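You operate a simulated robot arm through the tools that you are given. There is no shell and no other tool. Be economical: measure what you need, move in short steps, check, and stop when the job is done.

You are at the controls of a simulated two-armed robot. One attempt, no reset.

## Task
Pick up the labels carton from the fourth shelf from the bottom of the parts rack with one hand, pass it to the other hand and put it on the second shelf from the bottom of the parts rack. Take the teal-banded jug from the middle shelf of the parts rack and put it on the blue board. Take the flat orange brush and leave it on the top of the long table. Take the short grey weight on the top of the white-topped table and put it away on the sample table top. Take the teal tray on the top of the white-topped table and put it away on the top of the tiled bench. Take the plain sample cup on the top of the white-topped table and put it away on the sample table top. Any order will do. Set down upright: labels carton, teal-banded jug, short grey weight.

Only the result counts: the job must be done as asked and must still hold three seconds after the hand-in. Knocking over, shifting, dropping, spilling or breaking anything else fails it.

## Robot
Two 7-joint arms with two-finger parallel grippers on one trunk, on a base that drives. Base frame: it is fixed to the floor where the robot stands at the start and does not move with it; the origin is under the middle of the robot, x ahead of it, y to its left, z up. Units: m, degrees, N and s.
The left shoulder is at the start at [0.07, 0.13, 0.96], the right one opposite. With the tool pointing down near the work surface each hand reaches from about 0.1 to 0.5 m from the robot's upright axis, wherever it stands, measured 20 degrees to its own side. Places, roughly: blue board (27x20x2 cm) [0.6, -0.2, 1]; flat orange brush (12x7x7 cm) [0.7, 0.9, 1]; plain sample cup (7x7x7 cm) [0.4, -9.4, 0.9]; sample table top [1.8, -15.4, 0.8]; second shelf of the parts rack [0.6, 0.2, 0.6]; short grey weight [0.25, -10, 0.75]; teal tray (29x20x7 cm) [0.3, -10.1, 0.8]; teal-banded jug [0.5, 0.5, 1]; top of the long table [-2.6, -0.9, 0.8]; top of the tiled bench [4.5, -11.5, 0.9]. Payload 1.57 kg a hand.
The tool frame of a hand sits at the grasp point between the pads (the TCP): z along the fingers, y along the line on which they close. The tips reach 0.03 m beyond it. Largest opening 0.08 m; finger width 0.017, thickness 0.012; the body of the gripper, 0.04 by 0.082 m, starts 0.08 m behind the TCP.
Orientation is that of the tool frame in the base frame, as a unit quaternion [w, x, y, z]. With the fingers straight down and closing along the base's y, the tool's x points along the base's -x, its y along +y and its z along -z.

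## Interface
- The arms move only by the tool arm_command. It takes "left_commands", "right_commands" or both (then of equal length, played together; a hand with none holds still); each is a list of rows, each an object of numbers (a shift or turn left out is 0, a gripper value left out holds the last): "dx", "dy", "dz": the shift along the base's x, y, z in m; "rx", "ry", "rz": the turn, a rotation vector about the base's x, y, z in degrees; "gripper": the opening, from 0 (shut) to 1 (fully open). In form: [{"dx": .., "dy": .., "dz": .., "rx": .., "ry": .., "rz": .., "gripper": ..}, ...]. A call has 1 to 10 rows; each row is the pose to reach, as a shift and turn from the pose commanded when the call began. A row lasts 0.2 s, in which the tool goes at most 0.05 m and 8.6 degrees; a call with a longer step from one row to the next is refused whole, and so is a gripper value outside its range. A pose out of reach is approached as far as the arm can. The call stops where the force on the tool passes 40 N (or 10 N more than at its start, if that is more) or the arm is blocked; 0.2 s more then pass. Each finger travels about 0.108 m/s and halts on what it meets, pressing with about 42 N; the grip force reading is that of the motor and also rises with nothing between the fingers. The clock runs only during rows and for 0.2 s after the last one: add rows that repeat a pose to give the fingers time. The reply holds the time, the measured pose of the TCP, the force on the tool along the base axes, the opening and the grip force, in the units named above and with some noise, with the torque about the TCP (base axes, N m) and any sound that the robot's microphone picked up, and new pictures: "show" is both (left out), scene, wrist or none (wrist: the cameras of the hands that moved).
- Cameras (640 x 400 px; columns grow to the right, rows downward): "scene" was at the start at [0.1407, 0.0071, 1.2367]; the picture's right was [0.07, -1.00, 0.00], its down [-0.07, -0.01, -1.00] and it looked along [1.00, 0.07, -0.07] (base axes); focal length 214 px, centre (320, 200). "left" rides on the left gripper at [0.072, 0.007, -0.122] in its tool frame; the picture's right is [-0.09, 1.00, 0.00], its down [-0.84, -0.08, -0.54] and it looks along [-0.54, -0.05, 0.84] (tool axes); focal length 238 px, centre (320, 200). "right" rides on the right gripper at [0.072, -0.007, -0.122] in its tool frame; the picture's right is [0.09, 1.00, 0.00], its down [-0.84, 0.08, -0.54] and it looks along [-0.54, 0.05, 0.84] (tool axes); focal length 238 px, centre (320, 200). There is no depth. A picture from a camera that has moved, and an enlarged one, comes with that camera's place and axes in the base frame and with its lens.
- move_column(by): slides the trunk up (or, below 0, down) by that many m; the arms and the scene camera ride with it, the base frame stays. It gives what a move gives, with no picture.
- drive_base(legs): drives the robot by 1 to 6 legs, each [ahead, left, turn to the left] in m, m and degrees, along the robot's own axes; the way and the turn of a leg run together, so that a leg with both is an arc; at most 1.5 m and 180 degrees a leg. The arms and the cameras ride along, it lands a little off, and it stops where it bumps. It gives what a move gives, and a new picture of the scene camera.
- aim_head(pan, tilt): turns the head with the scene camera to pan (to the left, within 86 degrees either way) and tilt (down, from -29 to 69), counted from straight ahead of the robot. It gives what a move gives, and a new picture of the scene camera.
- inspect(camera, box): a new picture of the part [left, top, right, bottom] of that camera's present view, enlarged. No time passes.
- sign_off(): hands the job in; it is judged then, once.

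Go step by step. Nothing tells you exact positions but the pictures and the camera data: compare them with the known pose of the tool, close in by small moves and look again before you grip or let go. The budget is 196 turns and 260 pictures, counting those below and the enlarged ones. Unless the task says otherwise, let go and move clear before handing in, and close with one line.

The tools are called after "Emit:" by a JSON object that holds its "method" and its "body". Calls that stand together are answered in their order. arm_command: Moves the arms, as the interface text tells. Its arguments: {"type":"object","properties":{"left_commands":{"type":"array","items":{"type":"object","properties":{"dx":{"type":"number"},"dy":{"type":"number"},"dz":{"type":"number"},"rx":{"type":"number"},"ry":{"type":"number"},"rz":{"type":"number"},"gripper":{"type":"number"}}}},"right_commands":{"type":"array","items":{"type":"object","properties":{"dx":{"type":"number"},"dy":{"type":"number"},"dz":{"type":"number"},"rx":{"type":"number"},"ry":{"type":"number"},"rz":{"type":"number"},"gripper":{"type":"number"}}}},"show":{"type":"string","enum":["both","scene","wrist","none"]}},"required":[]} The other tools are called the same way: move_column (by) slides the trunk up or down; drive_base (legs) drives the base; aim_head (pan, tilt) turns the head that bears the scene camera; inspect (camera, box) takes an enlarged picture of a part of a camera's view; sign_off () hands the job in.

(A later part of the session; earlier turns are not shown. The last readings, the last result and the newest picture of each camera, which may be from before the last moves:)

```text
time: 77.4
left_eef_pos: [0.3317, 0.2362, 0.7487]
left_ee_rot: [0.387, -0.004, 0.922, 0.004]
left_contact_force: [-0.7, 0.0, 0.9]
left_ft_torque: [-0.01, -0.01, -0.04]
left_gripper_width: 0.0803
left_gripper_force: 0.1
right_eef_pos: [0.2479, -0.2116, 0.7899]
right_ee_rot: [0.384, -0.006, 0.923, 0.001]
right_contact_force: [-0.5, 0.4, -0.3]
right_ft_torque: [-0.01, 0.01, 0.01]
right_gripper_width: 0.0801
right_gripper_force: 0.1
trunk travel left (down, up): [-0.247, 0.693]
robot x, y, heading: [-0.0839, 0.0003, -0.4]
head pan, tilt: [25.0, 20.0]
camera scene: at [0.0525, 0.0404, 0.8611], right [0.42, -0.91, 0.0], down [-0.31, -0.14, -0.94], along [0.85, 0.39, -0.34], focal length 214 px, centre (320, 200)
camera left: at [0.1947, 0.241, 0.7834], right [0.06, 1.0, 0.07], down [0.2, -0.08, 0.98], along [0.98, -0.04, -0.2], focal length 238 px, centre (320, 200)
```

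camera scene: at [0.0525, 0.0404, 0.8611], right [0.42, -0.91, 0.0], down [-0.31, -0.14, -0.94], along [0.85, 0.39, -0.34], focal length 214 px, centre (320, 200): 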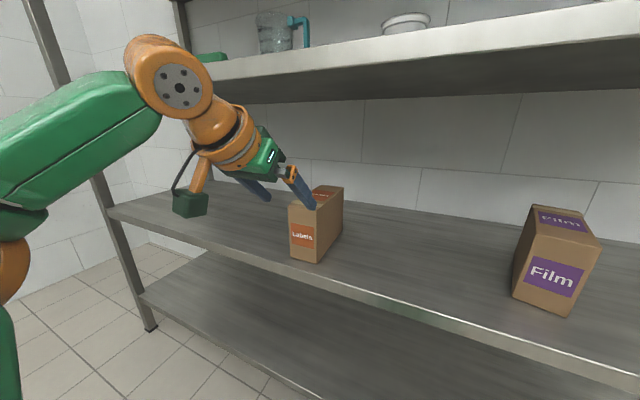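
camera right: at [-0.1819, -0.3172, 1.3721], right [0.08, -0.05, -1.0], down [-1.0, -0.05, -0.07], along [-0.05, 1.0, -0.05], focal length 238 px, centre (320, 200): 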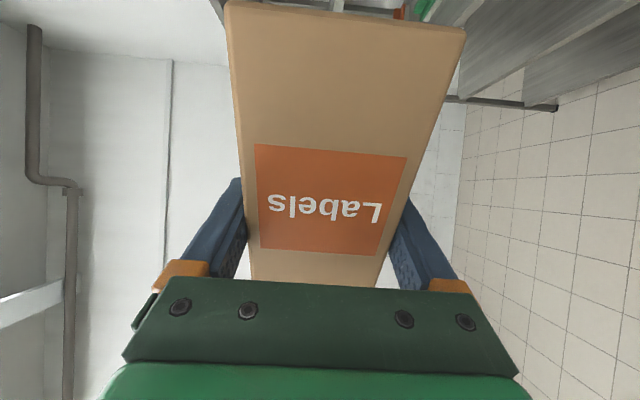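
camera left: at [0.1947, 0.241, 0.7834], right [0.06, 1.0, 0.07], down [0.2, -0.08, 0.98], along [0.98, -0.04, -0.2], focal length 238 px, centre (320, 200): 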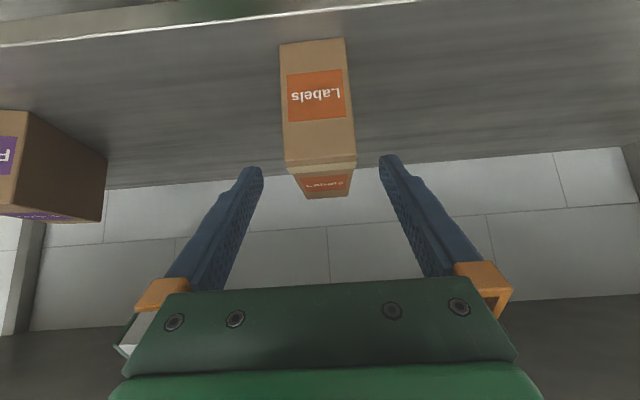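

The carton stands upright on the second shelf. I'll back out, raise the trunk and study the jug.

Emit:
{"method": "drive_base", "body": {"legs": [[-0.35, 0, 0.3]]}}

Emit:
{"method": "move_column", "body": {"by": 0.37}}

Emit:
{"method": "aim_head", "body": {"pan": 20, "tilt": 18}}

Emit:
{"method": "inspect", "body": {"camera": "left", "box": [0, 0, 640, 400]}}

```text
time: 79.6
left_eef_pos: [-0.0169, 0.2412, 0.7496]
left_ee_rot: [0.386, -0.01, 0.922, 0.007]
left_contact_force: [0.2, -0.1, -0.7]
left_ft_torque: [-0.02, 0.05, -0.03]
left_gripper_width: 0.0801
left_gripper_force: 0.1
right_eef_pos: [-0.094, -0.2076, 0.7911]
right_ee_rot: [0.382, -0.013, 0.924, 0.004]
right_contact_force: [-0.3, 0.1, 0.1]
right_ft_torque: [-0.01, 0.01, -0.01]
right_gripper_width: 0.0799
right_gripper_force: 0.0
trunk travel left (down, up): [-0.247, 0.693]
robot x, y, heading: [-0.4248, -0.0029, 0.5]
head pan, tilt: [25.0, 20.0]
camera scene: at [-0.294, 0.0408, 0.861], right [0.43, -0.9, 0.0], down [-0.31, -0.15, -0.94], along [0.85, 0.41, -0.34], focal length 214 px, centre (320, 200)
```

scene: 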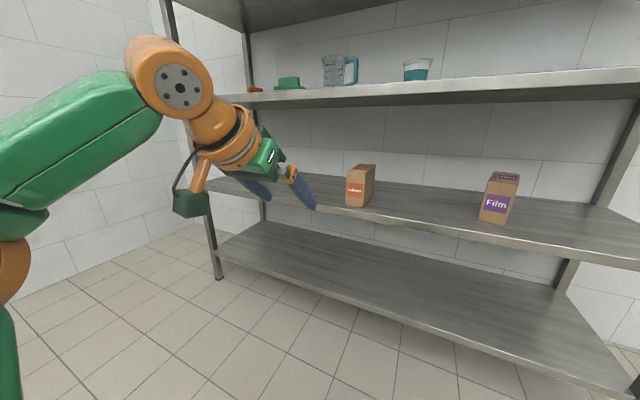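

```text
time: 83.2
left_eef_pos: [-0.0162, 0.2414, 1.1201]
left_ee_rot: [0.387, -0.01, 0.922, 0.007]
left_contact_force: [0.1, -0.1, 0.2]
left_ft_torque: [0.04, -0.03, -0.04]
left_gripper_width: 0.08
left_gripper_force: 0.0
right_eef_pos: [-0.0931, -0.2078, 1.1618]
right_ee_rot: [0.383, -0.012, 0.924, 0.004]
right_contact_force: [-0.4, 0.2, 0.5]
right_ft_torque: [0.02, -0.05, 0.04]
right_gripper_width: 0.0796
right_gripper_force: 0.0
trunk travel left (down, up): [-0.617, 0.323]
robot x, y, heading: [-0.4281, -0.0023, 0.8]
head pan, tilt: [25.0, 20.0]
```

```text
time: 83.9
left_eef_pos: [-0.0171, 0.241, 1.119]
left_ee_rot: [0.387, -0.011, 0.922, 0.007]
left_contact_force: [0.2, -1.0, -0.1]
left_ft_torque: [0.01, -0.01, -0.01]
left_gripper_width: 0.0801
left_gripper_force: 0.0
right_eef_pos: [-0.0949, -0.2082, 1.1599]
right_ee_rot: [0.383, -0.013, 0.924, 0.004]
right_contact_force: [0.7, -0.4, -0.2]
right_ft_torque: [0.0, 0.02, 0.0]
right_gripper_width: 0.0801
right_gripper_force: 0.0
trunk travel left (down, up): [-0.617, 0.323]
robot x, y, heading: [-0.4269, 0.0018, 0.7]
head pan, tilt: [20.0, 18.0]
camera scene: at [-0.2904, 0.0334, 1.2342], right [0.35, -0.94, 0.0], down [-0.29, -0.11, -0.95], along [0.89, 0.34, -0.31], focal length 214 px, centre (320, 200)
```

scene: 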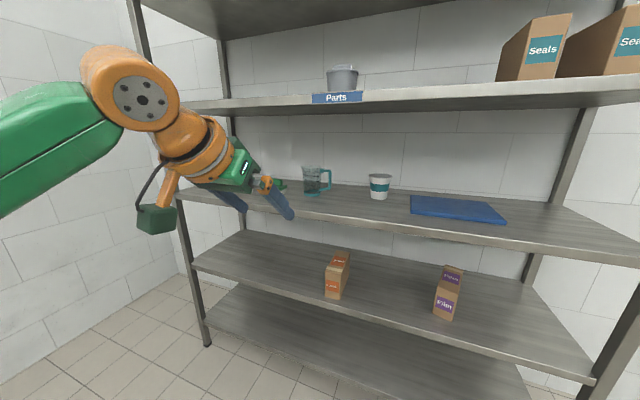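

```text
1.00 times, centred on (320, 200) of left (not enlarged: the box is as wide or as high as the picture)
camera zoom: at [-0.154, 0.2434, 1.1532], right [0.04, 1.0, 0.07], down [0.2, -0.08, 0.98], along [0.98, -0.03, -0.2], focal length 238 px, centre (320, 200)
```

zoom: 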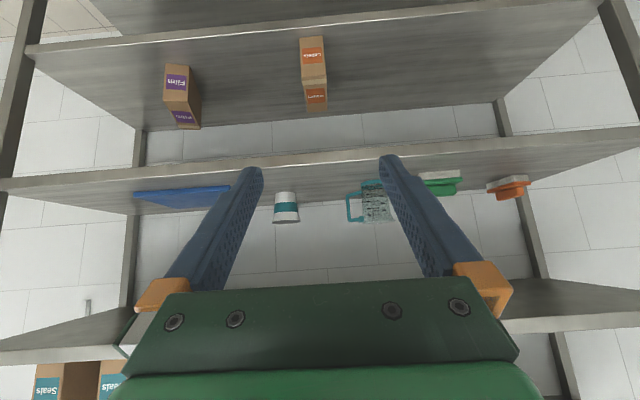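

Emit:
{"method": "drive_base", "body": {"legs": [[0.25, 0.072, -0.7]]}}

Emit:
{"method": "inspect", "body": {"camera": "left", "box": [160, 100, 480, 300]}}

Emit:
{"method": "inspect", "body": {"camera": "scene", "box": [230, 120, 430, 245]}}

```text
time: 85.8
left_eef_pos: [0.2387, 0.309, 1.1184]
left_ee_rot: [0.386, -0.004, 0.923, 0.004]
left_contact_force: [0.3, -0.6, 0.1]
left_ft_torque: [-0.04, 0.0, -0.01]
left_gripper_width: 0.08
left_gripper_force: 0.0
right_eef_pos: [0.1541, -0.1408, 1.1603]
right_ee_rot: [0.384, -0.006, 0.923, 0.002]
right_contact_force: [0.4, 0.1, -0.2]
right_ft_torque: [0.0, -0.03, -0.01]
right_gripper_width: 0.0802
right_gripper_force: 0.0
trunk travel left (down, up): [-0.617, 0.323]
robot x, y, heading: [-0.176, 0.0759, -0.3]
head pan, tilt: [20.0, 18.0]
camera scene: at [-0.0385, 0.1043, 1.2344], right [0.34, -0.94, 0.0], down [-0.29, -0.1, -0.95], along [0.89, 0.32, -0.31], focal length 214 px, centre (320, 200)
```

scene: 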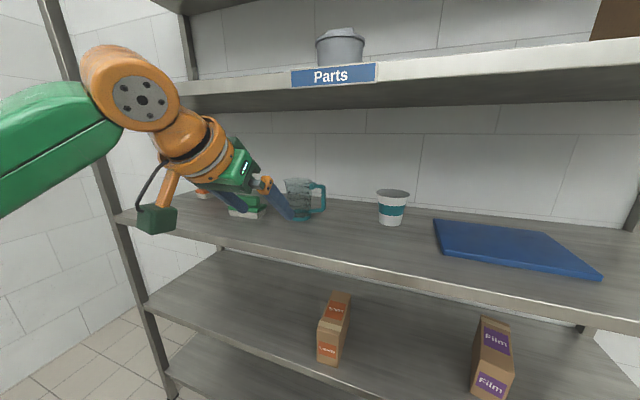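

```text
2.00 times, centred on (320, 200) of left
camera zoom: at [0.1008, 0.3125, 1.1535], right [0.05, 1.0, 0.07], down [0.2, -0.08, 0.98], along [0.98, -0.04, -0.2], focal length 477 px, centre (320, 200)
```

zoom: 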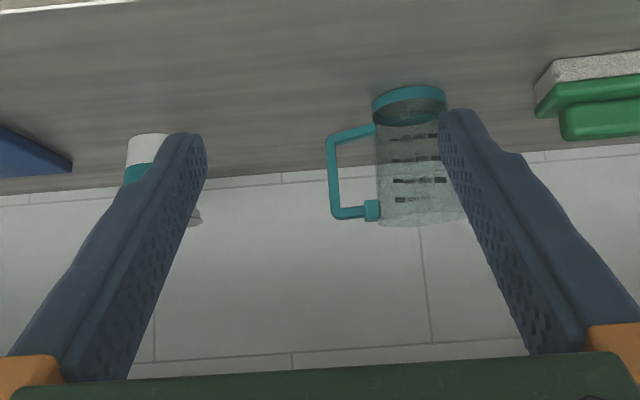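

```text
3.20 times, centred on (330, 182) of scene
camera zoom: at [-0.0385, 0.1043, 1.2344], right [0.34, -0.94, 0.0], down [-0.29, -0.1, -0.95], along [0.89, 0.32, -0.31], focal length 686 px, centre (288, 256)
```

zoom: 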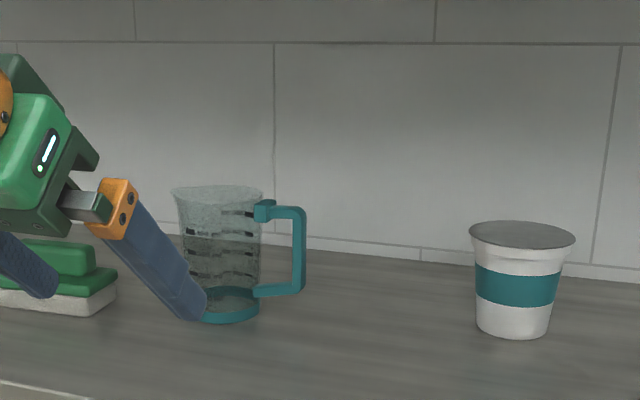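

The jug is empty, with its axis near (0.566, 0.393). Its handle bar stands at about (0.565, 0.310, 1.035), facing right. I'll narrow the left gripper to pass one finger inside the handle, then approach.

Emit:
{"method": "arm_command", "body": {"left_commands": [{"dz": -0.04, "gripper": 0.45}, {"dz": -0.084, "gripper": 0.45}, {"dz": -0.084, "gripper": 0.45}], "show": "none"}}

Emit:
{"method": "drive_base", "body": {"legs": [[0.2, 0, 0.3]]}}

Emit:
{"method": "inspect", "body": {"camera": "left", "box": [160, 50, 480, 250]}}

```text
time: 86.5
left_eef_pos: [0.2412, 0.3076, 1.0346]
left_ee_rot: [0.387, -0.004, 0.922, 0.005]
left_contact_force: [0.1, -0.1, 0.1]
left_ft_torque: [-0.02, 0.02, -0.01]
left_gripper_width: 0.0364
left_gripper_force: 0.1
right_eef_pos: [0.1544, -0.1395, 1.1619]
right_ee_rot: [0.382, -0.005, 0.924, 0.002]
right_contact_force: [0.4, -0.2, 0.2]
right_ft_torque: [0.01, 0.03, -0.04]
right_gripper_width: 0.08
right_gripper_force: 0.0
trunk travel left (down, up): [-0.617, 0.323]
robot x, y, heading: [-0.1767, 0.0744, -0.3]
head pan, tilt: [20.0, 18.0]
```

```text
time: 88.2
left_eef_pos: [0.4386, 0.3107, 1.0343]
left_ee_rot: [0.386, -0.005, 0.922, 0.005]
left_contact_force: [-0.2, -0.1, 0.6]
left_ft_torque: [0.01, 0.0, -0.02]
left_gripper_width: 0.036
left_gripper_force: 0.1
right_eef_pos: [0.3554, -0.1377, 1.1606]
right_ee_rot: [0.383, -0.007, 0.924, 0.001]
right_contact_force: [0.1, -0.8, -0.3]
right_ft_torque: [-0.04, 0.0, 0.02]
right_gripper_width: 0.0802
right_gripper_force: 0.1
trunk travel left (down, up): [-0.617, 0.323]
robot x, y, heading: [0.0278, 0.073, -0.1]
head pan, tilt: [20.0, 18.0]
camera scene: at [0.1615, 0.105, 1.2344], right [0.34, -0.94, 0.0], down [-0.29, -0.11, -0.95], along [0.89, 0.33, -0.31], focal length 214 px, centre (320, 200)
```

scene: 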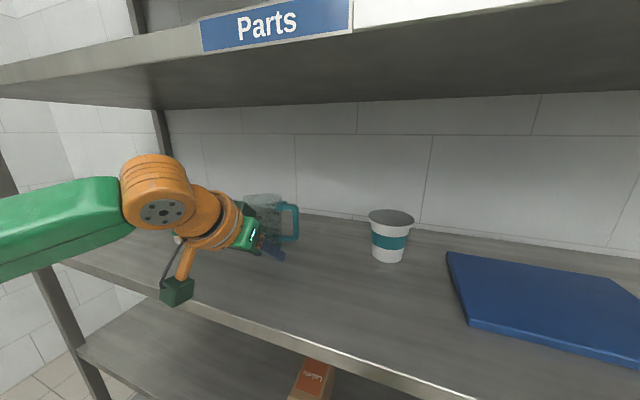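

```text
2.00 times, centred on (320, 150) of left
camera zoom: at [0.3014, 0.3135, 1.0695], right [0.05, 1.0, 0.07], down [0.2, -0.08, 0.98], along [0.98, -0.04, -0.2], focal length 477 px, centre (320, 300)
```

zoom: 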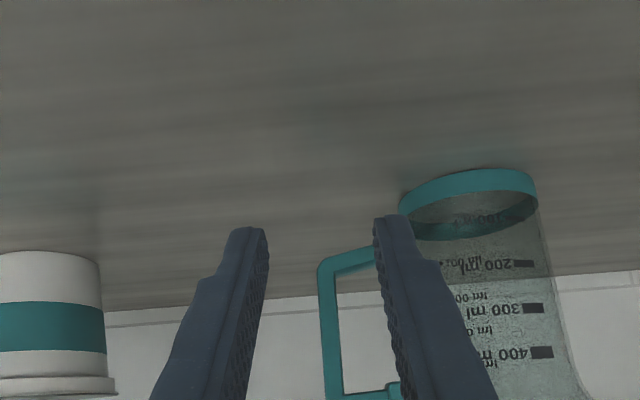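

The bar is centred between the fingers, with room to the jug body. I'll slide forward onto the handle.

Emit:
{"method": "arm_command", "body": {"left_commands": [{"dx": 0.03, "dy": -0.002, "dz": 0.003}, {"dx": 0.06, "dy": -0.002, "dz": 0.004}, {"dx": 0.09, "dy": -0.002, "dz": 0.004}, {"dx": 0.108, "dy": -0.002, "dz": 0.004}], "show": "both"}}

Emit:
{"method": "inspect", "body": {"camera": "scene", "box": [170, 170, 330, 270]}}

```text
time: 89.2
left_eef_pos: [0.5492, 0.3071, 1.0383]
left_ee_rot: [0.385, -0.006, 0.923, 0.006]
left_contact_force: [0.0, -0.1, -0.5]
left_ft_torque: [0.0, 0.0, 0.03]
left_gripper_width: 0.0358
left_gripper_force: 0.0
right_eef_pos: [0.3561, -0.1387, 1.1603]
right_ee_rot: [0.383, -0.008, 0.924, 0.002]
right_contact_force: [0.7, -0.5, 0.2]
right_ft_torque: [-0.01, -0.04, -0.01]
right_gripper_width: 0.08
right_gripper_force: 0.1
trunk travel left (down, up): [-0.617, 0.323]
robot x, y, heading: [0.0256, 0.0736, -0.0]
head pan, tilt: [20.0, 18.0]
camera scene: at [0.1633, 0.1048, 1.2342], right [0.34, -0.94, 0.0], down [-0.29, -0.11, -0.95], along [0.89, 0.33, -0.31], focal length 214 px, centre (320, 200)
camera left: at [0.4109, 0.3109, 1.0718], right [0.05, 1.0, 0.07], down [0.2, -0.08, 0.98], along [0.98, -0.04, -0.21], focal length 238 px, centre (320, 200)
```

scene: 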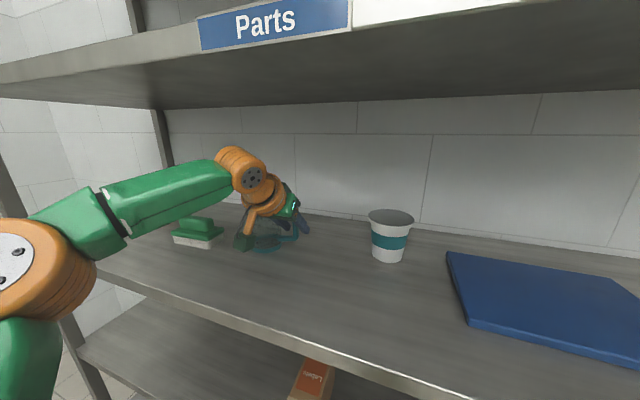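
left: 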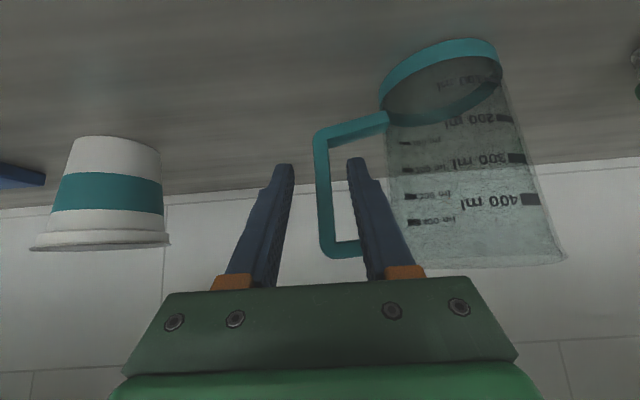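

```text
4.00 times, centred on (250, 220) of scene
camera zoom: at [0.1633, 0.1048, 1.2342], right [0.34, -0.94, 0.0], down [-0.29, -0.11, -0.95], along [0.89, 0.33, -0.31], focal length 858 px, centre (600, 120)
```

zoom: 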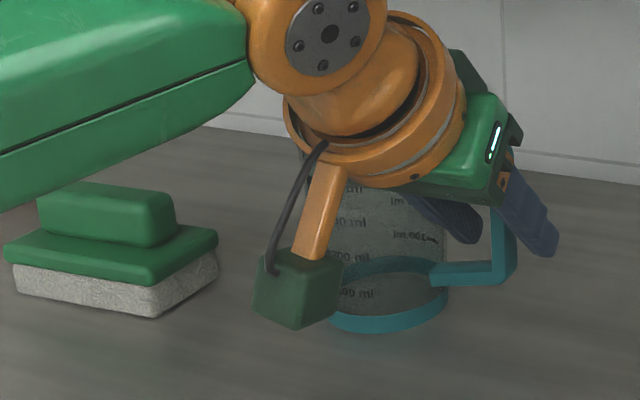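

Emit:
{"method": "arm_command", "body": {"left_commands": [{"dx": 0.014}, {"dx": 0.014, "gripper": 0}, {"dx": 0.014, "gripper": 0}, {"dx": 0.014, "gripper": 0}], "show": "wrist"}}

```text
time: 90.2
left_eef_pos: [0.5613, 0.3068, 1.0379]
left_ee_rot: [0.386, -0.006, 0.922, 0.005]
left_contact_force: [0.4, -0.6, -1.4]
left_ft_torque: [-0.04, 0.05, -0.03]
left_gripper_width: 0.0141
left_gripper_force: 30.5
right_eef_pos: [0.357, -0.139, 1.1607]
right_ee_rot: [0.382, -0.007, 0.924, 0.001]
right_contact_force: [-0.2, -0.3, 0.0]
right_ft_torque: [0.0, 0.05, 0.03]
right_gripper_width: 0.0801
right_gripper_force: 0.1
trunk travel left (down, up): [-0.617, 0.323]
robot x, y, heading: [0.0251, 0.0749, -0.0]
head pan, tilt: [20.0, 18.0]
camera left: at [0.4246, 0.3115, 1.072], right [0.05, 1.0, 0.07], down [0.2, -0.08, 0.98], along [0.98, -0.04, -0.21], focal length 238 px, centre (320, 200)
```

left: 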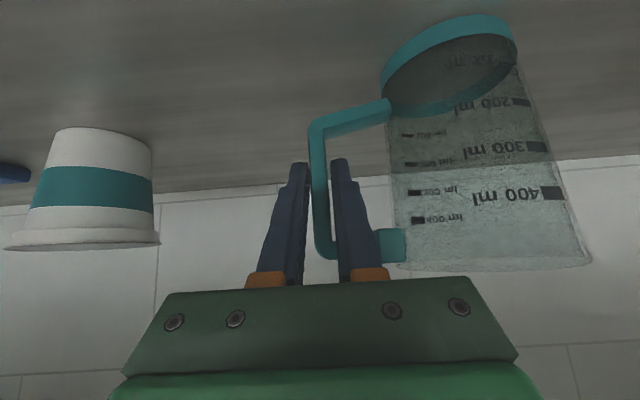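

The handle is gripped at 1.4 cm. I'll lift a little and check that the jug stays level.

Emit:
{"method": "arm_command", "body": {"left_commands": [{}, {}, {"dz": 0.015}, {"dz": 0.03}, {"dz": 0.045}], "show": "wrist"}}

Emit:
{"method": "inspect", "body": {"camera": "scene", "box": [170, 150, 330, 250]}}

```text
time: 91.3
left_eef_pos: [0.5634, 0.3068, 1.059]
left_ee_rot: [0.386, -0.006, 0.922, 0.005]
left_contact_force: [-1.4, 0.0, -0.2]
left_ft_torque: [-0.1, 0.0, 0.0]
left_gripper_width: 0.0143
left_gripper_force: 29.7
left hand out of reach, approached as far as the arm can: row 4, 5
right_eef_pos: [0.3569, -0.1382, 1.1606]
right_ee_rot: [0.382, -0.007, 0.924, 0.001]
right_contact_force: [0.6, -0.9, 0.6]
right_ft_torque: [0.05, -0.01, 0.03]
right_gripper_width: 0.08
right_gripper_force: 0.1
trunk travel left (down, up): [-0.617, 0.323]
robot x, y, heading: [0.0258, 0.0722, 0.1]
head pan, tilt: [20.0, 18.0]
camera left: at [0.4248, 0.3116, 1.0942], right [0.05, 1.0, 0.07], down [0.2, -0.08, 0.98], along [0.98, -0.03, -0.21], focal length 238 px, centre (320, 200)
```

left: 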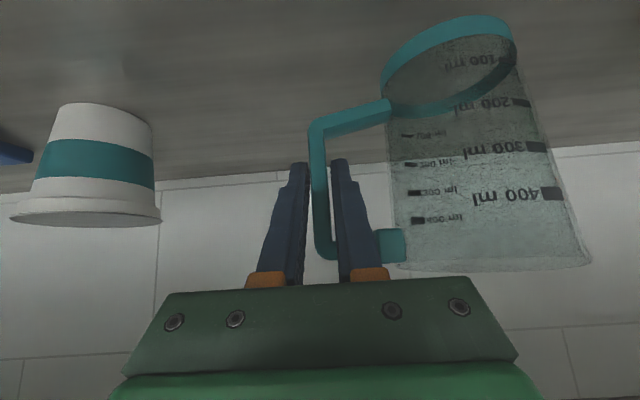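

```text
4.00 times, centred on (250, 200) of scene
camera zoom: at [0.1626, 0.1052, 1.2342], right [0.34, -0.94, 0.0], down [-0.29, -0.11, -0.95], along [0.89, 0.33, -0.31], focal length 858 px, centre (600, 200)
```

zoom: 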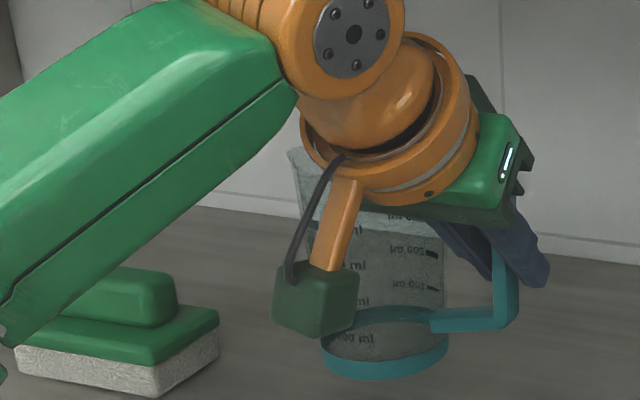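

The jug is up and level. I'll back straight out, tuck the right hand, strafe right towards the board and raise slightly.

Emit:
{"method": "drive_base", "body": {"legs": [[-0.33, 0, 0]]}}

Emit:
{"method": "arm_command", "body": {"right_commands": [{"dx": -0.04}, {"dx": -0.08}, {"dx": -0.12}], "left_commands": [{"dz": 0.005}, {"dz": 0.01}, {"dz": 0.015}], "show": "none"}}

Emit:
{"method": "drive_base", "body": {"legs": [[0, -0.54, 0]]}}

```text
time: 93.5
left_eef_pos: [0.2392, 0.3064, 1.06]
left_ee_rot: [0.386, -0.004, 0.923, 0.004]
left_contact_force: [0.8, 0.8, -0.9]
left_ft_torque: [-0.07, -0.05, 0.0]
left_gripper_width: 0.0142
left_gripper_force: 30.9
right_eef_pos: [0.0323, -0.1391, 1.1608]
right_ee_rot: [0.383, -0.007, 0.924, 0.002]
right_contact_force: [0.0, 0.0, 0.4]
right_ft_torque: [0.01, 0.03, 0.01]
right_gripper_width: 0.0799
right_gripper_force: 0.0
trunk travel left (down, up): [-0.617, 0.323]
robot x, y, heading: [-0.2993, 0.0734, 0.0]
head pan, tilt: [20.0, 18.0]
camera scene: at [-0.1606, 0.1048, 1.2341], right [0.34, -0.94, 0.0], down [-0.29, -0.11, -0.95], along [0.89, 0.32, -0.31], focal length 214 px, centre (320, 200)
```

scene: 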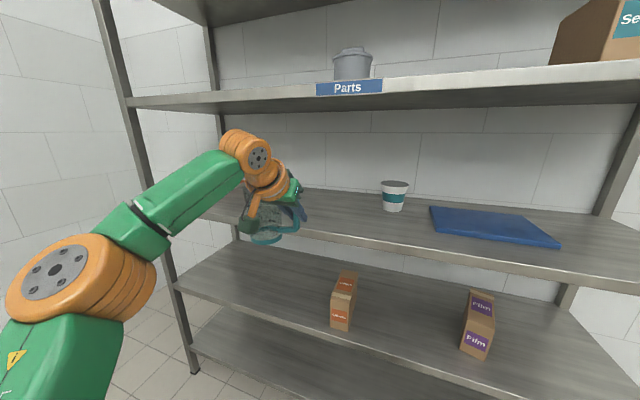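

```text
time: 94.3
left_eef_pos: [0.2362, 0.3098, 1.064]
left_ee_rot: [0.387, -0.005, 0.922, 0.005]
left_contact_force: [0.6, 0.4, -0.5]
left_ft_torque: [-0.02, -0.02, 0.0]
left_gripper_width: 0.014
left_gripper_force: 30.6
left hand out of reach, approached as far as the arm can: row 1, 2, 3
right_eef_pos: [-0.0456, -0.118, 1.1327]
right_ee_rot: [0.383, -0.007, 0.924, 0.001]
right_contact_force: [0.2, -0.5, -0.1]
right_ft_torque: [0.0, 0.02, -0.02]
right_gripper_width: 0.0799
right_gripper_force: 0.1
right hand out of reach, approached as far as the arm can: row 2, 3
trunk travel left (down, up): [-0.617, 0.323]
robot x, y, heading: [-0.2979, 0.0759, 0.1]
head pan, tilt: [20.0, 18.0]
```

```text
time: 97.4
left_eef_pos: [0.2379, -0.2196, 1.0647]
left_ee_rot: [0.387, -0.005, 0.922, 0.004]
left_contact_force: [-0.7, -0.5, -1.1]
left_ft_torque: [-0.07, 0.01, 0.0]
left_gripper_width: 0.0141
left_gripper_force: 30.4
right_eef_pos: [-0.0457, -0.649, 1.1324]
right_ee_rot: [0.382, -0.007, 0.924, 0.001]
right_contact_force: [0.0, -0.4, -0.3]
right_ft_torque: [-0.01, 0.0, 0.0]
right_gripper_width: 0.0797
right_gripper_force: 0.0
trunk travel left (down, up): [-0.617, 0.323]
robot x, y, heading: [-0.298, -0.4627, 0.2]
head pan, tilt: [20.0, 18.0]
camera scene: at [-0.1616, -0.4253, 1.2342], right [0.34, -0.94, 0.0], down [-0.29, -0.11, -0.95], along [0.89, 0.33, -0.31], focal length 214 px, centre (320, 200)
```

scene: 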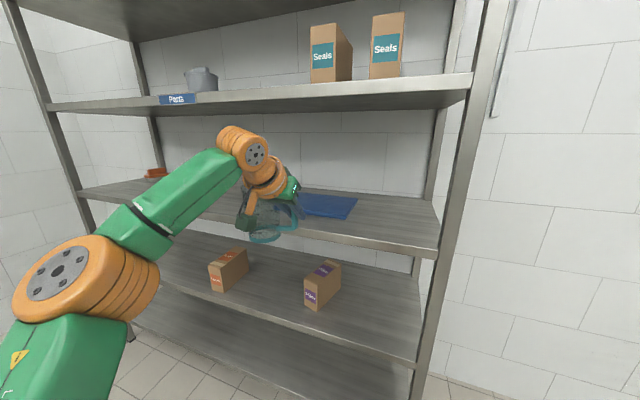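

Emit:
{"method": "move_column", "body": {"by": 0.015}}

Emit:
{"method": "drive_base", "body": {"legs": [[0.295, -0.012, -0.2]]}}

Emit:
{"method": "inspect", "body": {"camera": "left", "box": [0, 0, 640, 400]}}

```text
time: 98.0
left_eef_pos: [0.2372, -0.2206, 1.0796]
left_ee_rot: [0.387, -0.005, 0.922, 0.005]
left_contact_force: [0.3, -0.5, -1.1]
left_ft_torque: [-0.04, 0.01, -0.01]
left_gripper_width: 0.0141
left_gripper_force: 30.1
right_eef_pos: [-0.0466, -0.6505, 1.1469]
right_ee_rot: [0.383, -0.007, 0.924, 0.002]
right_contact_force: [-0.5, -0.4, -0.2]
right_ft_torque: [0.01, 0.01, -0.02]
right_gripper_width: 0.0801
right_gripper_force: 0.1
trunk travel left (down, up): [-0.632, 0.308]
robot x, y, heading: [-0.2944, -0.4579, -0.0]
head pan, tilt: [20.0, 18.0]
```

```text
time: 100.0
left_eef_pos: [0.5322, -0.2356, 1.0802]
left_ee_rot: [0.387, -0.002, 0.922, 0.002]
left_contact_force: [0.3, 0.3, 0.0]
left_ft_torque: [-0.03, -0.05, -0.01]
left_gripper_width: 0.0143
left_gripper_force: 30.3
right_eef_pos: [0.2478, -0.664, 1.147]
right_ee_rot: [0.384, -0.005, 0.923, 0.0]
right_contact_force: [0.7, 0.3, -0.2]
right_ft_torque: [0.01, 0.02, 0.03]
right_gripper_width: 0.0799
right_gripper_force: 0.0
trunk travel left (down, up): [-0.632, 0.308]
robot x, y, heading: [-0.0022, -0.4715, -0.3]
head pan, tilt: [20.0, 18.0]
camera scene: at [0.1325, -0.4393, 1.2494], right [0.34, -0.94, 0.0], down [-0.29, -0.1, -0.95], along [0.9, 0.32, -0.31], focal length 214 px, centre (320, 200)
```

scene: 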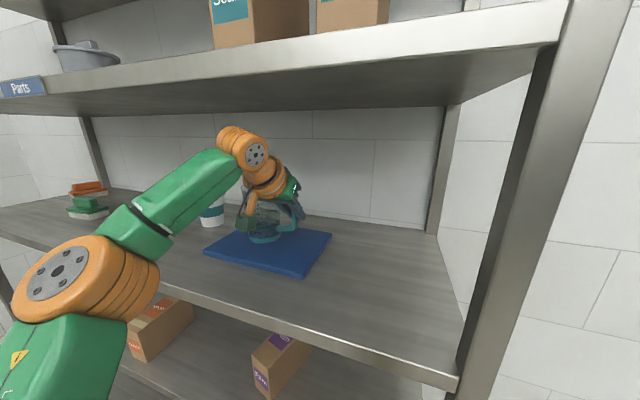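

```text
1.00 times, centred on (320, 200) of left (not enlarged: the box is as wide or as high as the picture)
camera zoom: at [0.3951, -0.231, 1.1137], right [0.06, 1.0, 0.07], down [0.2, -0.08, 0.98], along [0.98, -0.04, -0.2], focal length 238 px, centre (320, 200)
```

zoom: 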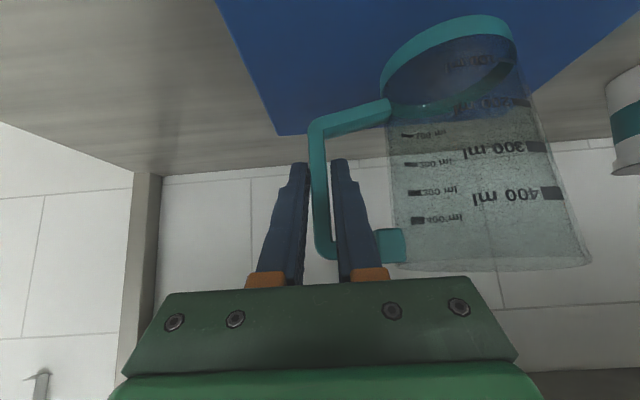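

The jug is over the middle of the board. I'll lower it until contact.

Emit:
{"method": "arm_command", "body": {"left_commands": [{"dz": -0.01}, {"dz": -0.015}, {"dz": -0.019}, {"dz": -0.022}, {"dz": -0.025}], "show": "wrist"}}

Emit:
{"method": "inspect", "body": {"camera": "scene", "box": [180, 170, 340, 290]}}

```text
time: 101.2
left_eef_pos: [0.533, -0.2357, 1.0534]
left_ee_rot: [0.387, -0.003, 0.922, 0.003]
left_contact_force: [0.1, 0.2, -0.7]
left_ft_torque: [-0.03, -0.02, -0.03]
left_gripper_width: 0.0143
left_gripper_force: 30.6
right_eef_pos: [0.2473, -0.6632, 1.1475]
right_ee_rot: [0.382, -0.005, 0.924, 0.001]
right_contact_force: [-0.3, 0.5, 0.2]
right_ft_torque: [0.01, 0.0, -0.03]
right_gripper_width: 0.08
right_gripper_force: 0.0
trunk travel left (down, up): [-0.632, 0.308]
robot x, y, heading: [-0.0014, -0.4717, -0.4]
head pan, tilt: [20.0, 18.0]
camera left: at [0.3955, -0.2312, 1.088], right [0.06, 1.0, 0.07], down [0.2, -0.08, 0.98], along [0.98, -0.04, -0.2], focal length 238 px, centre (320, 200)
```

left: 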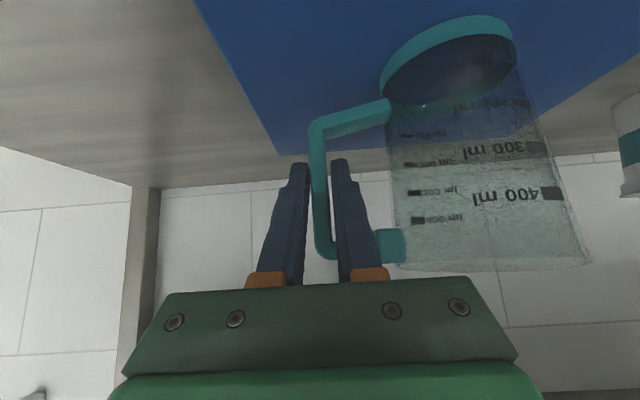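

```text
3.33 times, centred on (260, 230) of scene
camera zoom: at [0.1336, -0.4393, 1.2492], right [0.34, -0.94, 0.0], down [-0.29, -0.1, -0.95], along [0.9, 0.32, -0.31], focal length 715 px, centre (520, 100)
```

zoom: 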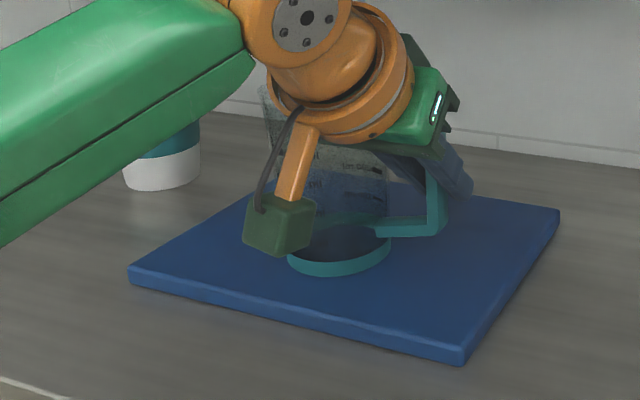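

Emit:
{"method": "arm_command", "body": {"left_commands": [{"dz": -0.002}, {"dz": -0.004}, {"dz": -0.006}, {"dz": -0.008}, {"dz": -0.01}], "show": "none"}}

Emit:
{"method": "inspect", "body": {"camera": "scene", "box": [180, 170, 340, 290]}}

```text
time: 102.5
left_eef_pos: [0.5296, -0.241, 1.0491]
left_ee_rot: [0.39, 0.0, 0.921, 0.004]
left_contact_force: [2.2, -4.8, 22.4]
left_ft_torque: [0.78, -0.29, -0.1]
left_gripper_width: 0.0154
left_gripper_force: 30.9
right_eef_pos: [0.2437, -0.6698, 1.1488]
right_ee_rot: [0.385, -0.004, 0.923, 0.004]
right_contact_force: [0.5, 0.6, 0.3]
right_ft_torque: [-0.01, -0.01, 0.03]
right_gripper_width: 0.08
right_gripper_force: 0.0
trunk travel left (down, up): [-0.632, 0.308]
robot x, y, heading: [-0.0034, -0.471, -0.1]
head pan, tilt: [20.0, 18.0]
```

```text
3.33 times, centred on (260, 230) of scene
camera zoom: at [0.1282, -0.4456, 1.2502], right [0.34, -0.94, 0.0], down [-0.29, -0.1, -0.95], along [0.9, 0.32, -0.3], focal length 715 px, centre (520, 100)
```

zoom: 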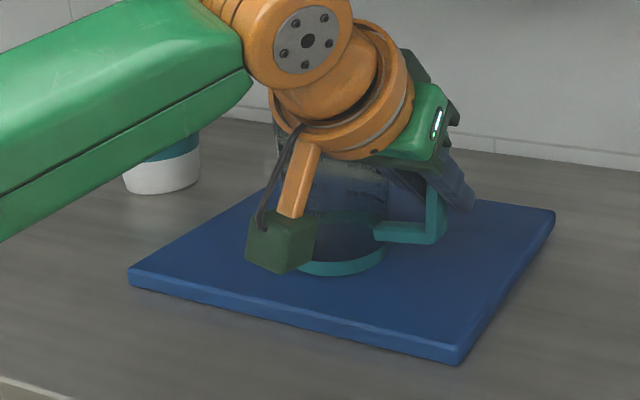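

It's in firm contact. I'll ease up 3 mm, open the fingers partway and pull straight back.

Emit:
{"method": "arm_command", "body": {"left_commands": [{"dz": 0.006}, {"dz": 0.006, "gripper": 0.42}, {"dz": 0.006, "gripper": 0.42}, {"dz": 0.006, "gripper": 0.42}], "show": "wrist"}}

```text
time: 103.5
left_eef_pos: [0.5331, -0.2354, 1.05]
left_ee_rot: [0.386, -0.003, 0.922, 0.003]
left_contact_force: [0.7, 0.2, -0.7]
left_ft_torque: [0.02, 0.0, -0.02]
left_gripper_width: 0.0338
left_gripper_force: 0.2
right_eef_pos: [0.2484, -0.6628, 1.1471]
right_ee_rot: [0.383, -0.005, 0.924, 0.0]
right_contact_force: [1.1, -0.4, 0.8]
right_ft_torque: [0.0, 0.02, -0.03]
right_gripper_width: 0.0798
right_gripper_force: 0.1
trunk travel left (down, up): [-0.632, 0.308]
robot x, y, heading: [-0.0018, -0.4663, -0.7]
head pan, tilt: [20.0, 18.0]
camera left: at [0.3965, -0.2298, 1.0841], right [0.06, 1.0, 0.07], down [0.2, -0.08, 0.98], along [0.98, -0.04, -0.21], focal length 238 px, centre (320, 200)
```

left: 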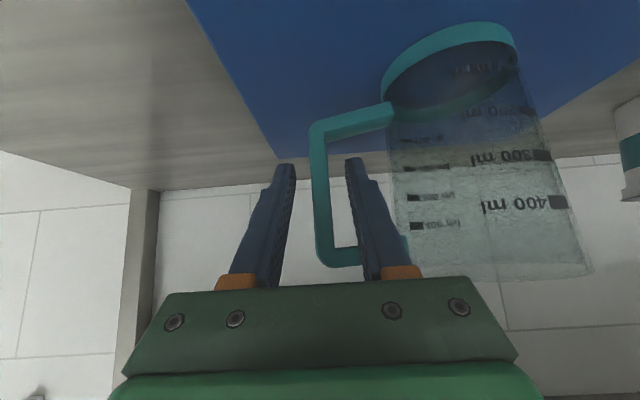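

Emit:
{"method": "arm_command", "body": {"left_commands": [{"dx": -0.025}, {"dx": -0.06}, {"dx": -0.1}, {"dx": -0.14}], "show": "none"}}

Emit:
{"method": "drive_base", "body": {"legs": [[-0.35, 0, 0.5]]}}

Emit:
{"method": "aim_head", "body": {"pan": 38, "tilt": 15}}

```text
time: 104.5
left_eef_pos: [0.3908, -0.2349, 1.0503]
left_ee_rot: [0.388, -0.003, 0.922, 0.004]
left_contact_force: [-1.1, -0.5, 0.9]
left_ft_torque: [-0.01, -0.04, -0.03]
left_gripper_width: 0.0336
left_gripper_force: 0.1
right_eef_pos: [0.247, -0.6628, 1.1476]
right_ee_rot: [0.385, -0.004, 0.923, 0.0]
right_contact_force: [-0.4, -0.2, 0.3]
right_ft_torque: [0.0, -0.02, 0.01]
right_gripper_width: 0.0799
right_gripper_force: 0.0
trunk travel left (down, up): [-0.632, 0.308]
robot x, y, heading: [0.0, -0.4708, -0.3]
head pan, tilt: [20.0, 18.0]
```

```text
time: 106.7
left_eef_pos: [0.0369, -0.23, 1.0496]
left_ee_rot: [0.387, -0.011, 0.922, 0.006]
left_contact_force: [0.1, 1.1, -0.2]
left_ft_torque: [0.0, -0.02, 0.02]
left_gripper_width: 0.0334
left_gripper_force: 0.1
right_eef_pos: [-0.101, -0.6602, 1.1467]
right_ee_rot: [0.383, -0.013, 0.924, 0.005]
right_contact_force: [0.4, -0.6, 0.2]
right_ft_torque: [0.02, -0.02, 0.03]
right_gripper_width: 0.0801
right_gripper_force: 0.1
trunk travel left (down, up): [-0.632, 0.308]
robot x, y, heading: [-0.3568, -0.4721, 0.6]
head pan, tilt: [20.0, 18.0]
camera scene: at [-0.2184, -0.4384, 1.2491], right [0.35, -0.94, 0.0], down [-0.29, -0.11, -0.95], along [0.89, 0.34, -0.31], focal length 214 px, centre (320, 200)
```

scene: 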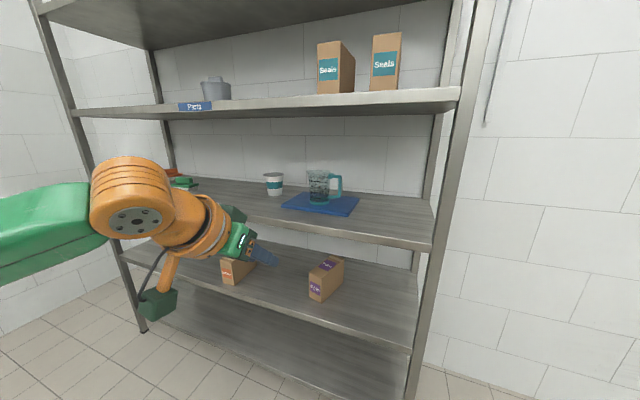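

```text
time: 107.5
left_eef_pos: [0.0363, -0.23, 1.0509]
left_ee_rot: [0.386, -0.011, 0.922, 0.007]
left_contact_force: [-0.2, 0.1, -0.7]
left_ft_torque: [-0.03, 0.01, 0.0]
left_gripper_width: 0.0338
left_gripper_force: 0.0
right_eef_pos: [-0.1001, -0.6601, 1.1485]
right_ee_rot: [0.384, -0.014, 0.923, 0.005]
right_contact_force: [-0.5, -0.2, 0.6]
right_ft_torque: [0.02, -0.01, 0.0]
right_gripper_width: 0.0799
right_gripper_force: 0.2
trunk travel left (down, up): [-0.632, 0.308]
robot x, y, heading: [-0.3576, -0.4767, 0.6]
head pan, tilt: [38.0, 15.0]
camera scene: at [-0.2336, -0.4132, 1.2541], right [0.63, -0.78, 0.0], down [-0.2, -0.16, -0.97], along [0.75, 0.6, -0.26], focal length 214 px, centre (320, 200)
```

scene: 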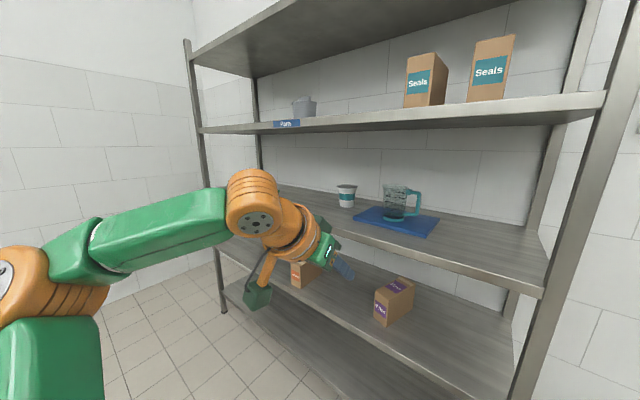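

The jug stands on the board. Next is the orange brush at the left end of the middle shelf. I'll strafe left to look at it.

Emit:
{"method": "drive_base", "body": {"legs": [[-0.05, 1.0, -0.6]]}}

Emit:
{"method": "inspect", "body": {"camera": "left", "box": [0, 0, 640, 400]}}

Emit:
{"method": "aim_head", "body": {"pan": 10, "tilt": 15}}

```text
time: 112.7
left_eef_pos: [-0.0245, 0.7704, 1.0507]
left_ee_rot: [0.386, -0.01, 0.922, 0.007]
left_contact_force: [1.0, 0.1, 0.5]
left_ft_torque: [0.01, -0.01, 0.03]
left_gripper_width: 0.0337
left_gripper_force: 0.1
right_eef_pos: [-0.1621, 0.3395, 1.1476]
right_ee_rot: [0.384, -0.012, 0.923, 0.005]
right_contact_force: [-0.4, 0.6, -0.2]
right_ft_torque: [0.03, -0.01, 0.03]
right_gripper_width: 0.08
right_gripper_force: 0.1
trunk travel left (down, up): [-0.632, 0.308]
robot x, y, heading: [-0.418, 0.5288, 0.5]
head pan, tilt: [38.0, 15.0]
camera scene: at [-0.2959, 0.5874, 1.2542], right [0.62, -0.78, 0.0], down [-0.2, -0.16, -0.97], along [0.75, 0.6, -0.26], focal length 214 px, centre (320, 200)
```

scene: 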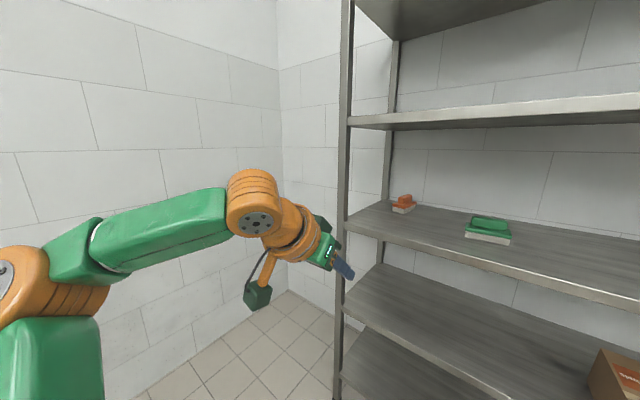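

```text
1.00 times, centred on (320, 200) of left (not enlarged: the box is as wide or as high as the picture)
camera zoom: at [-0.1626, 0.7734, 1.0841], right [0.04, 1.0, 0.07], down [0.2, -0.08, 0.98], along [0.98, -0.03, -0.2], focal length 238 px, centre (320, 200)
```

zoom: 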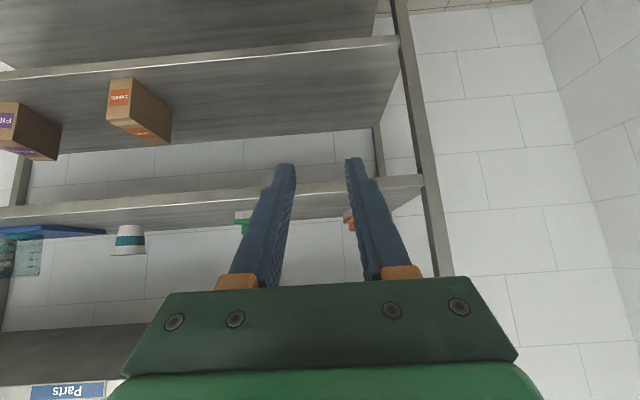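

```text
time: 113.7
left_eef_pos: [-0.0258, 0.7713, 1.0494]
left_ee_rot: [0.387, -0.01, 0.922, 0.007]
left_contact_force: [-0.2, -0.3, -0.3]
left_ft_torque: [0.0, -0.02, 0.04]
left_gripper_width: 0.0335
left_gripper_force: 0.0
right_eef_pos: [-0.1628, 0.3395, 1.1472]
right_ee_rot: [0.383, -0.013, 0.924, 0.005]
right_contact_force: [0.4, 0.6, -0.2]
right_ft_torque: [-0.02, 0.0, 0.05]
right_gripper_width: 0.0801
right_gripper_force: 0.0
trunk travel left (down, up): [-0.632, 0.308]
robot x, y, heading: [-0.417, 0.5282, 0.8]
head pan, tilt: [10.0, 15.0]
camera scene: at [-0.2771, 0.5468, 1.2541], right [0.19, -0.98, 0.0], down [-0.25, -0.05, -0.97], along [0.95, 0.18, -0.26], focal length 214 px, centre (320, 200)
```

scene: 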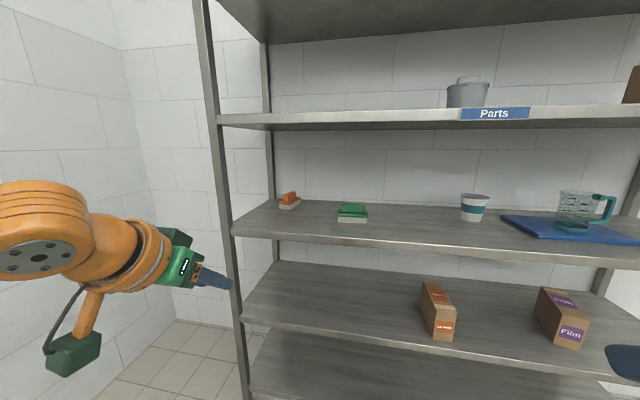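

Emit:
{"method": "inspect", "body": {"camera": "scene", "box": [230, 160, 390, 260]}}

```text
4.00 times, centred on (310, 210) of scene
camera zoom: at [-0.2771, 0.5468, 1.2541], right [0.19, -0.98, 0.0], down [-0.25, -0.05, -0.97], along [0.95, 0.18, -0.26], focal length 858 px, centre (360, 160)
```

zoom: 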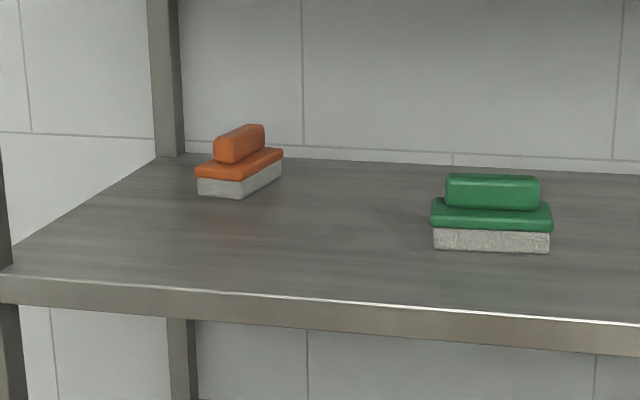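

The orange brush lies around (0.645, 0.863), turned about -14 degrees. Its top grip is at z 1.00 to 1.03 and about 3 cm wide. I'll set the left hand up for it and drive in.

Emit:
{"method": "arm_command", "body": {"left_commands": [{"dy": 0.03, "dz": 0.015, "rz": -4, "gripper": 0.65}, {"dy": 0.06, "dz": 0.03, "rz": -8, "gripper": 0.65}, {"dy": 0.09, "dz": 0.045, "rz": -8, "gripper": 0.65}], "show": "none"}}

Emit:
{"method": "arm_command", "body": {"left_commands": [{"ry": -5}, {"ry": -10}], "show": "none"}}

Emit:
{"method": "drive_base", "body": {"legs": [[0.35, 0, -0.7]]}}

Emit:
{"method": "inspect", "body": {"camera": "left", "box": [160, 50, 480, 250]}}

```text
time: 114.5
left_eef_pos: [-0.0256, 0.8634, 1.0944]
left_ee_rot: [0.386, 0.055, 0.921, -0.021]
left_contact_force: [-0.1, -0.4, -0.9]
left_ft_torque: [-0.01, 0.05, -0.02]
left_gripper_width: 0.0516
left_gripper_force: 0.1
right_eef_pos: [-0.1633, 0.3397, 1.1477]
right_ee_rot: [0.384, -0.012, 0.923, 0.004]
right_contact_force: [-0.3, 0.4, 0.3]
right_ft_torque: [0.01, 0.0, -0.01]
right_gripper_width: 0.0799
right_gripper_force: 0.1
trunk travel left (down, up): [-0.632, 0.308]
robot x, y, heading: [-0.4166, 0.5278, 0.7]
head pan, tilt: [10.0, 15.0]
```

```text
time: 115.1
left_eef_pos: [-0.0259, 0.8624, 1.0941]
left_ee_rot: [0.464, 0.055, 0.884, -0.015]
left_contact_force: [0.7, 1.4, 0.6]
left_ft_torque: [0.0, 0.05, 0.0]
left_gripper_width: 0.0522
left_gripper_force: 0.0
right_eef_pos: [-0.1634, 0.3408, 1.1472]
right_ee_rot: [0.383, -0.012, 0.923, 0.004]
right_contact_force: [0.2, -0.6, 0.0]
right_ft_torque: [0.01, -0.01, 0.04]
right_gripper_width: 0.08
right_gripper_force: 0.0
trunk travel left (down, up): [-0.632, 0.308]
robot x, y, heading: [-0.416, 0.5277, 0.5]
head pan, tilt: [10.0, 15.0]
```

```text
time: 117.3
left_eef_pos: [0.3226, 0.8595, 1.0951]
left_ee_rot: [0.465, 0.061, 0.883, -0.018]
left_contact_force: [-0.7, -0.5, 0.6]
left_ft_torque: [0.05, 0.03, -0.01]
left_gripper_width: 0.0519
left_gripper_force: 0.1
right_eef_pos: [0.1793, 0.3398, 1.1472]
right_ee_rot: [0.384, -0.007, 0.923, 0.003]
right_contact_force: [-0.6, 1.0, 0.0]
right_ft_torque: [0.01, 0.02, -0.02]
right_gripper_width: 0.0801
right_gripper_force: 0.0
trunk travel left (down, up): [-0.632, 0.308]
robot x, y, heading: [-0.0728, 0.5276, -0.0]
head pan, tilt: [10.0, 15.0]
camera scene: at [0.0678, 0.5469, 1.2542], right [0.17, -0.98, 0.0], down [-0.25, -0.04, -0.97], along [0.95, 0.17, -0.26], focal length 214 px, centre (320, 200)
```

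scene: 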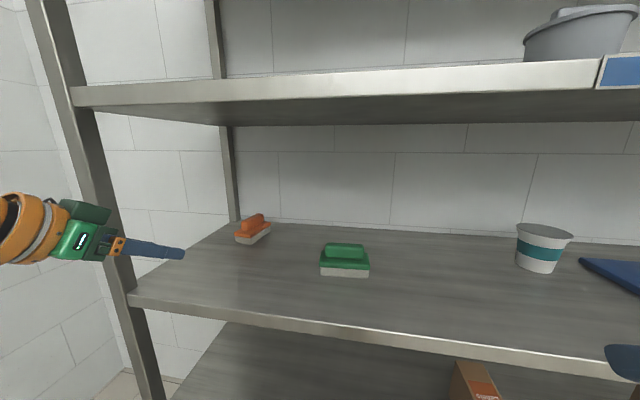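

```text
2.00 times, centred on (320, 150) of left
camera zoom: at [0.1837, 0.8824, 1.1049], right [0.18, 0.98, 0.1], down [0.01, -0.1, 0.99], along [0.98, -0.17, -0.03], focal length 477 px, centre (320, 300)
```

zoom: 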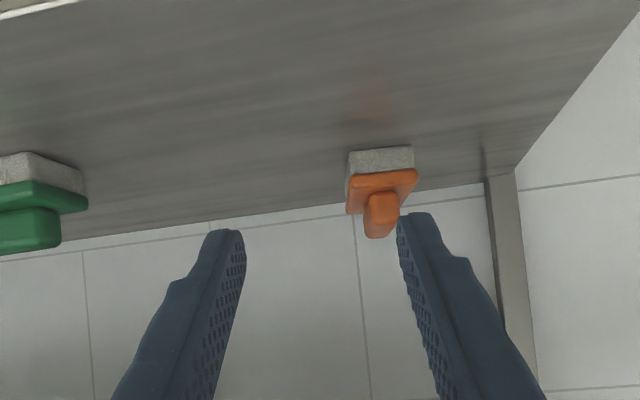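

Emit:
{"method": "aim_head", "body": {"pan": 60, "tilt": 20}}

```text
time: 118.5
left_eef_pos: [0.323, 0.8587, 1.0941]
left_ee_rot: [0.465, 0.061, 0.883, -0.018]
left_contact_force: [-0.1, -0.1, 0.0]
left_ft_torque: [-0.03, 0.0, 0.01]
left_gripper_width: 0.0519
left_gripper_force: 0.1
right_eef_pos: [0.1804, 0.3402, 1.1477]
right_ee_rot: [0.384, -0.006, 0.923, 0.002]
right_contact_force: [-0.5, 0.4, -0.1]
right_ft_torque: [-0.02, 0.03, 0.05]
right_gripper_width: 0.0799
right_gripper_force: 0.0
trunk travel left (down, up): [-0.632, 0.308]
robot x, y, heading: [-0.0765, 0.5325, -0.1]
head pan, tilt: [60.0, 20.0]
camera scene: at [0.0234, 0.6113, 1.246], right [0.87, -0.5, 0.0], down [-0.17, -0.3, -0.94], along [0.47, 0.81, -0.34], focal length 214 px, centre (320, 200)
```

scene: 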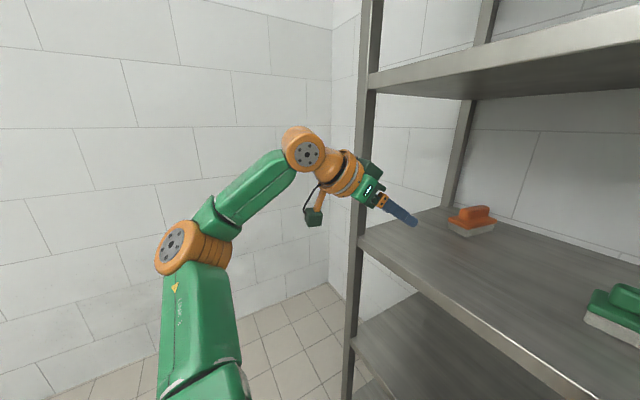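

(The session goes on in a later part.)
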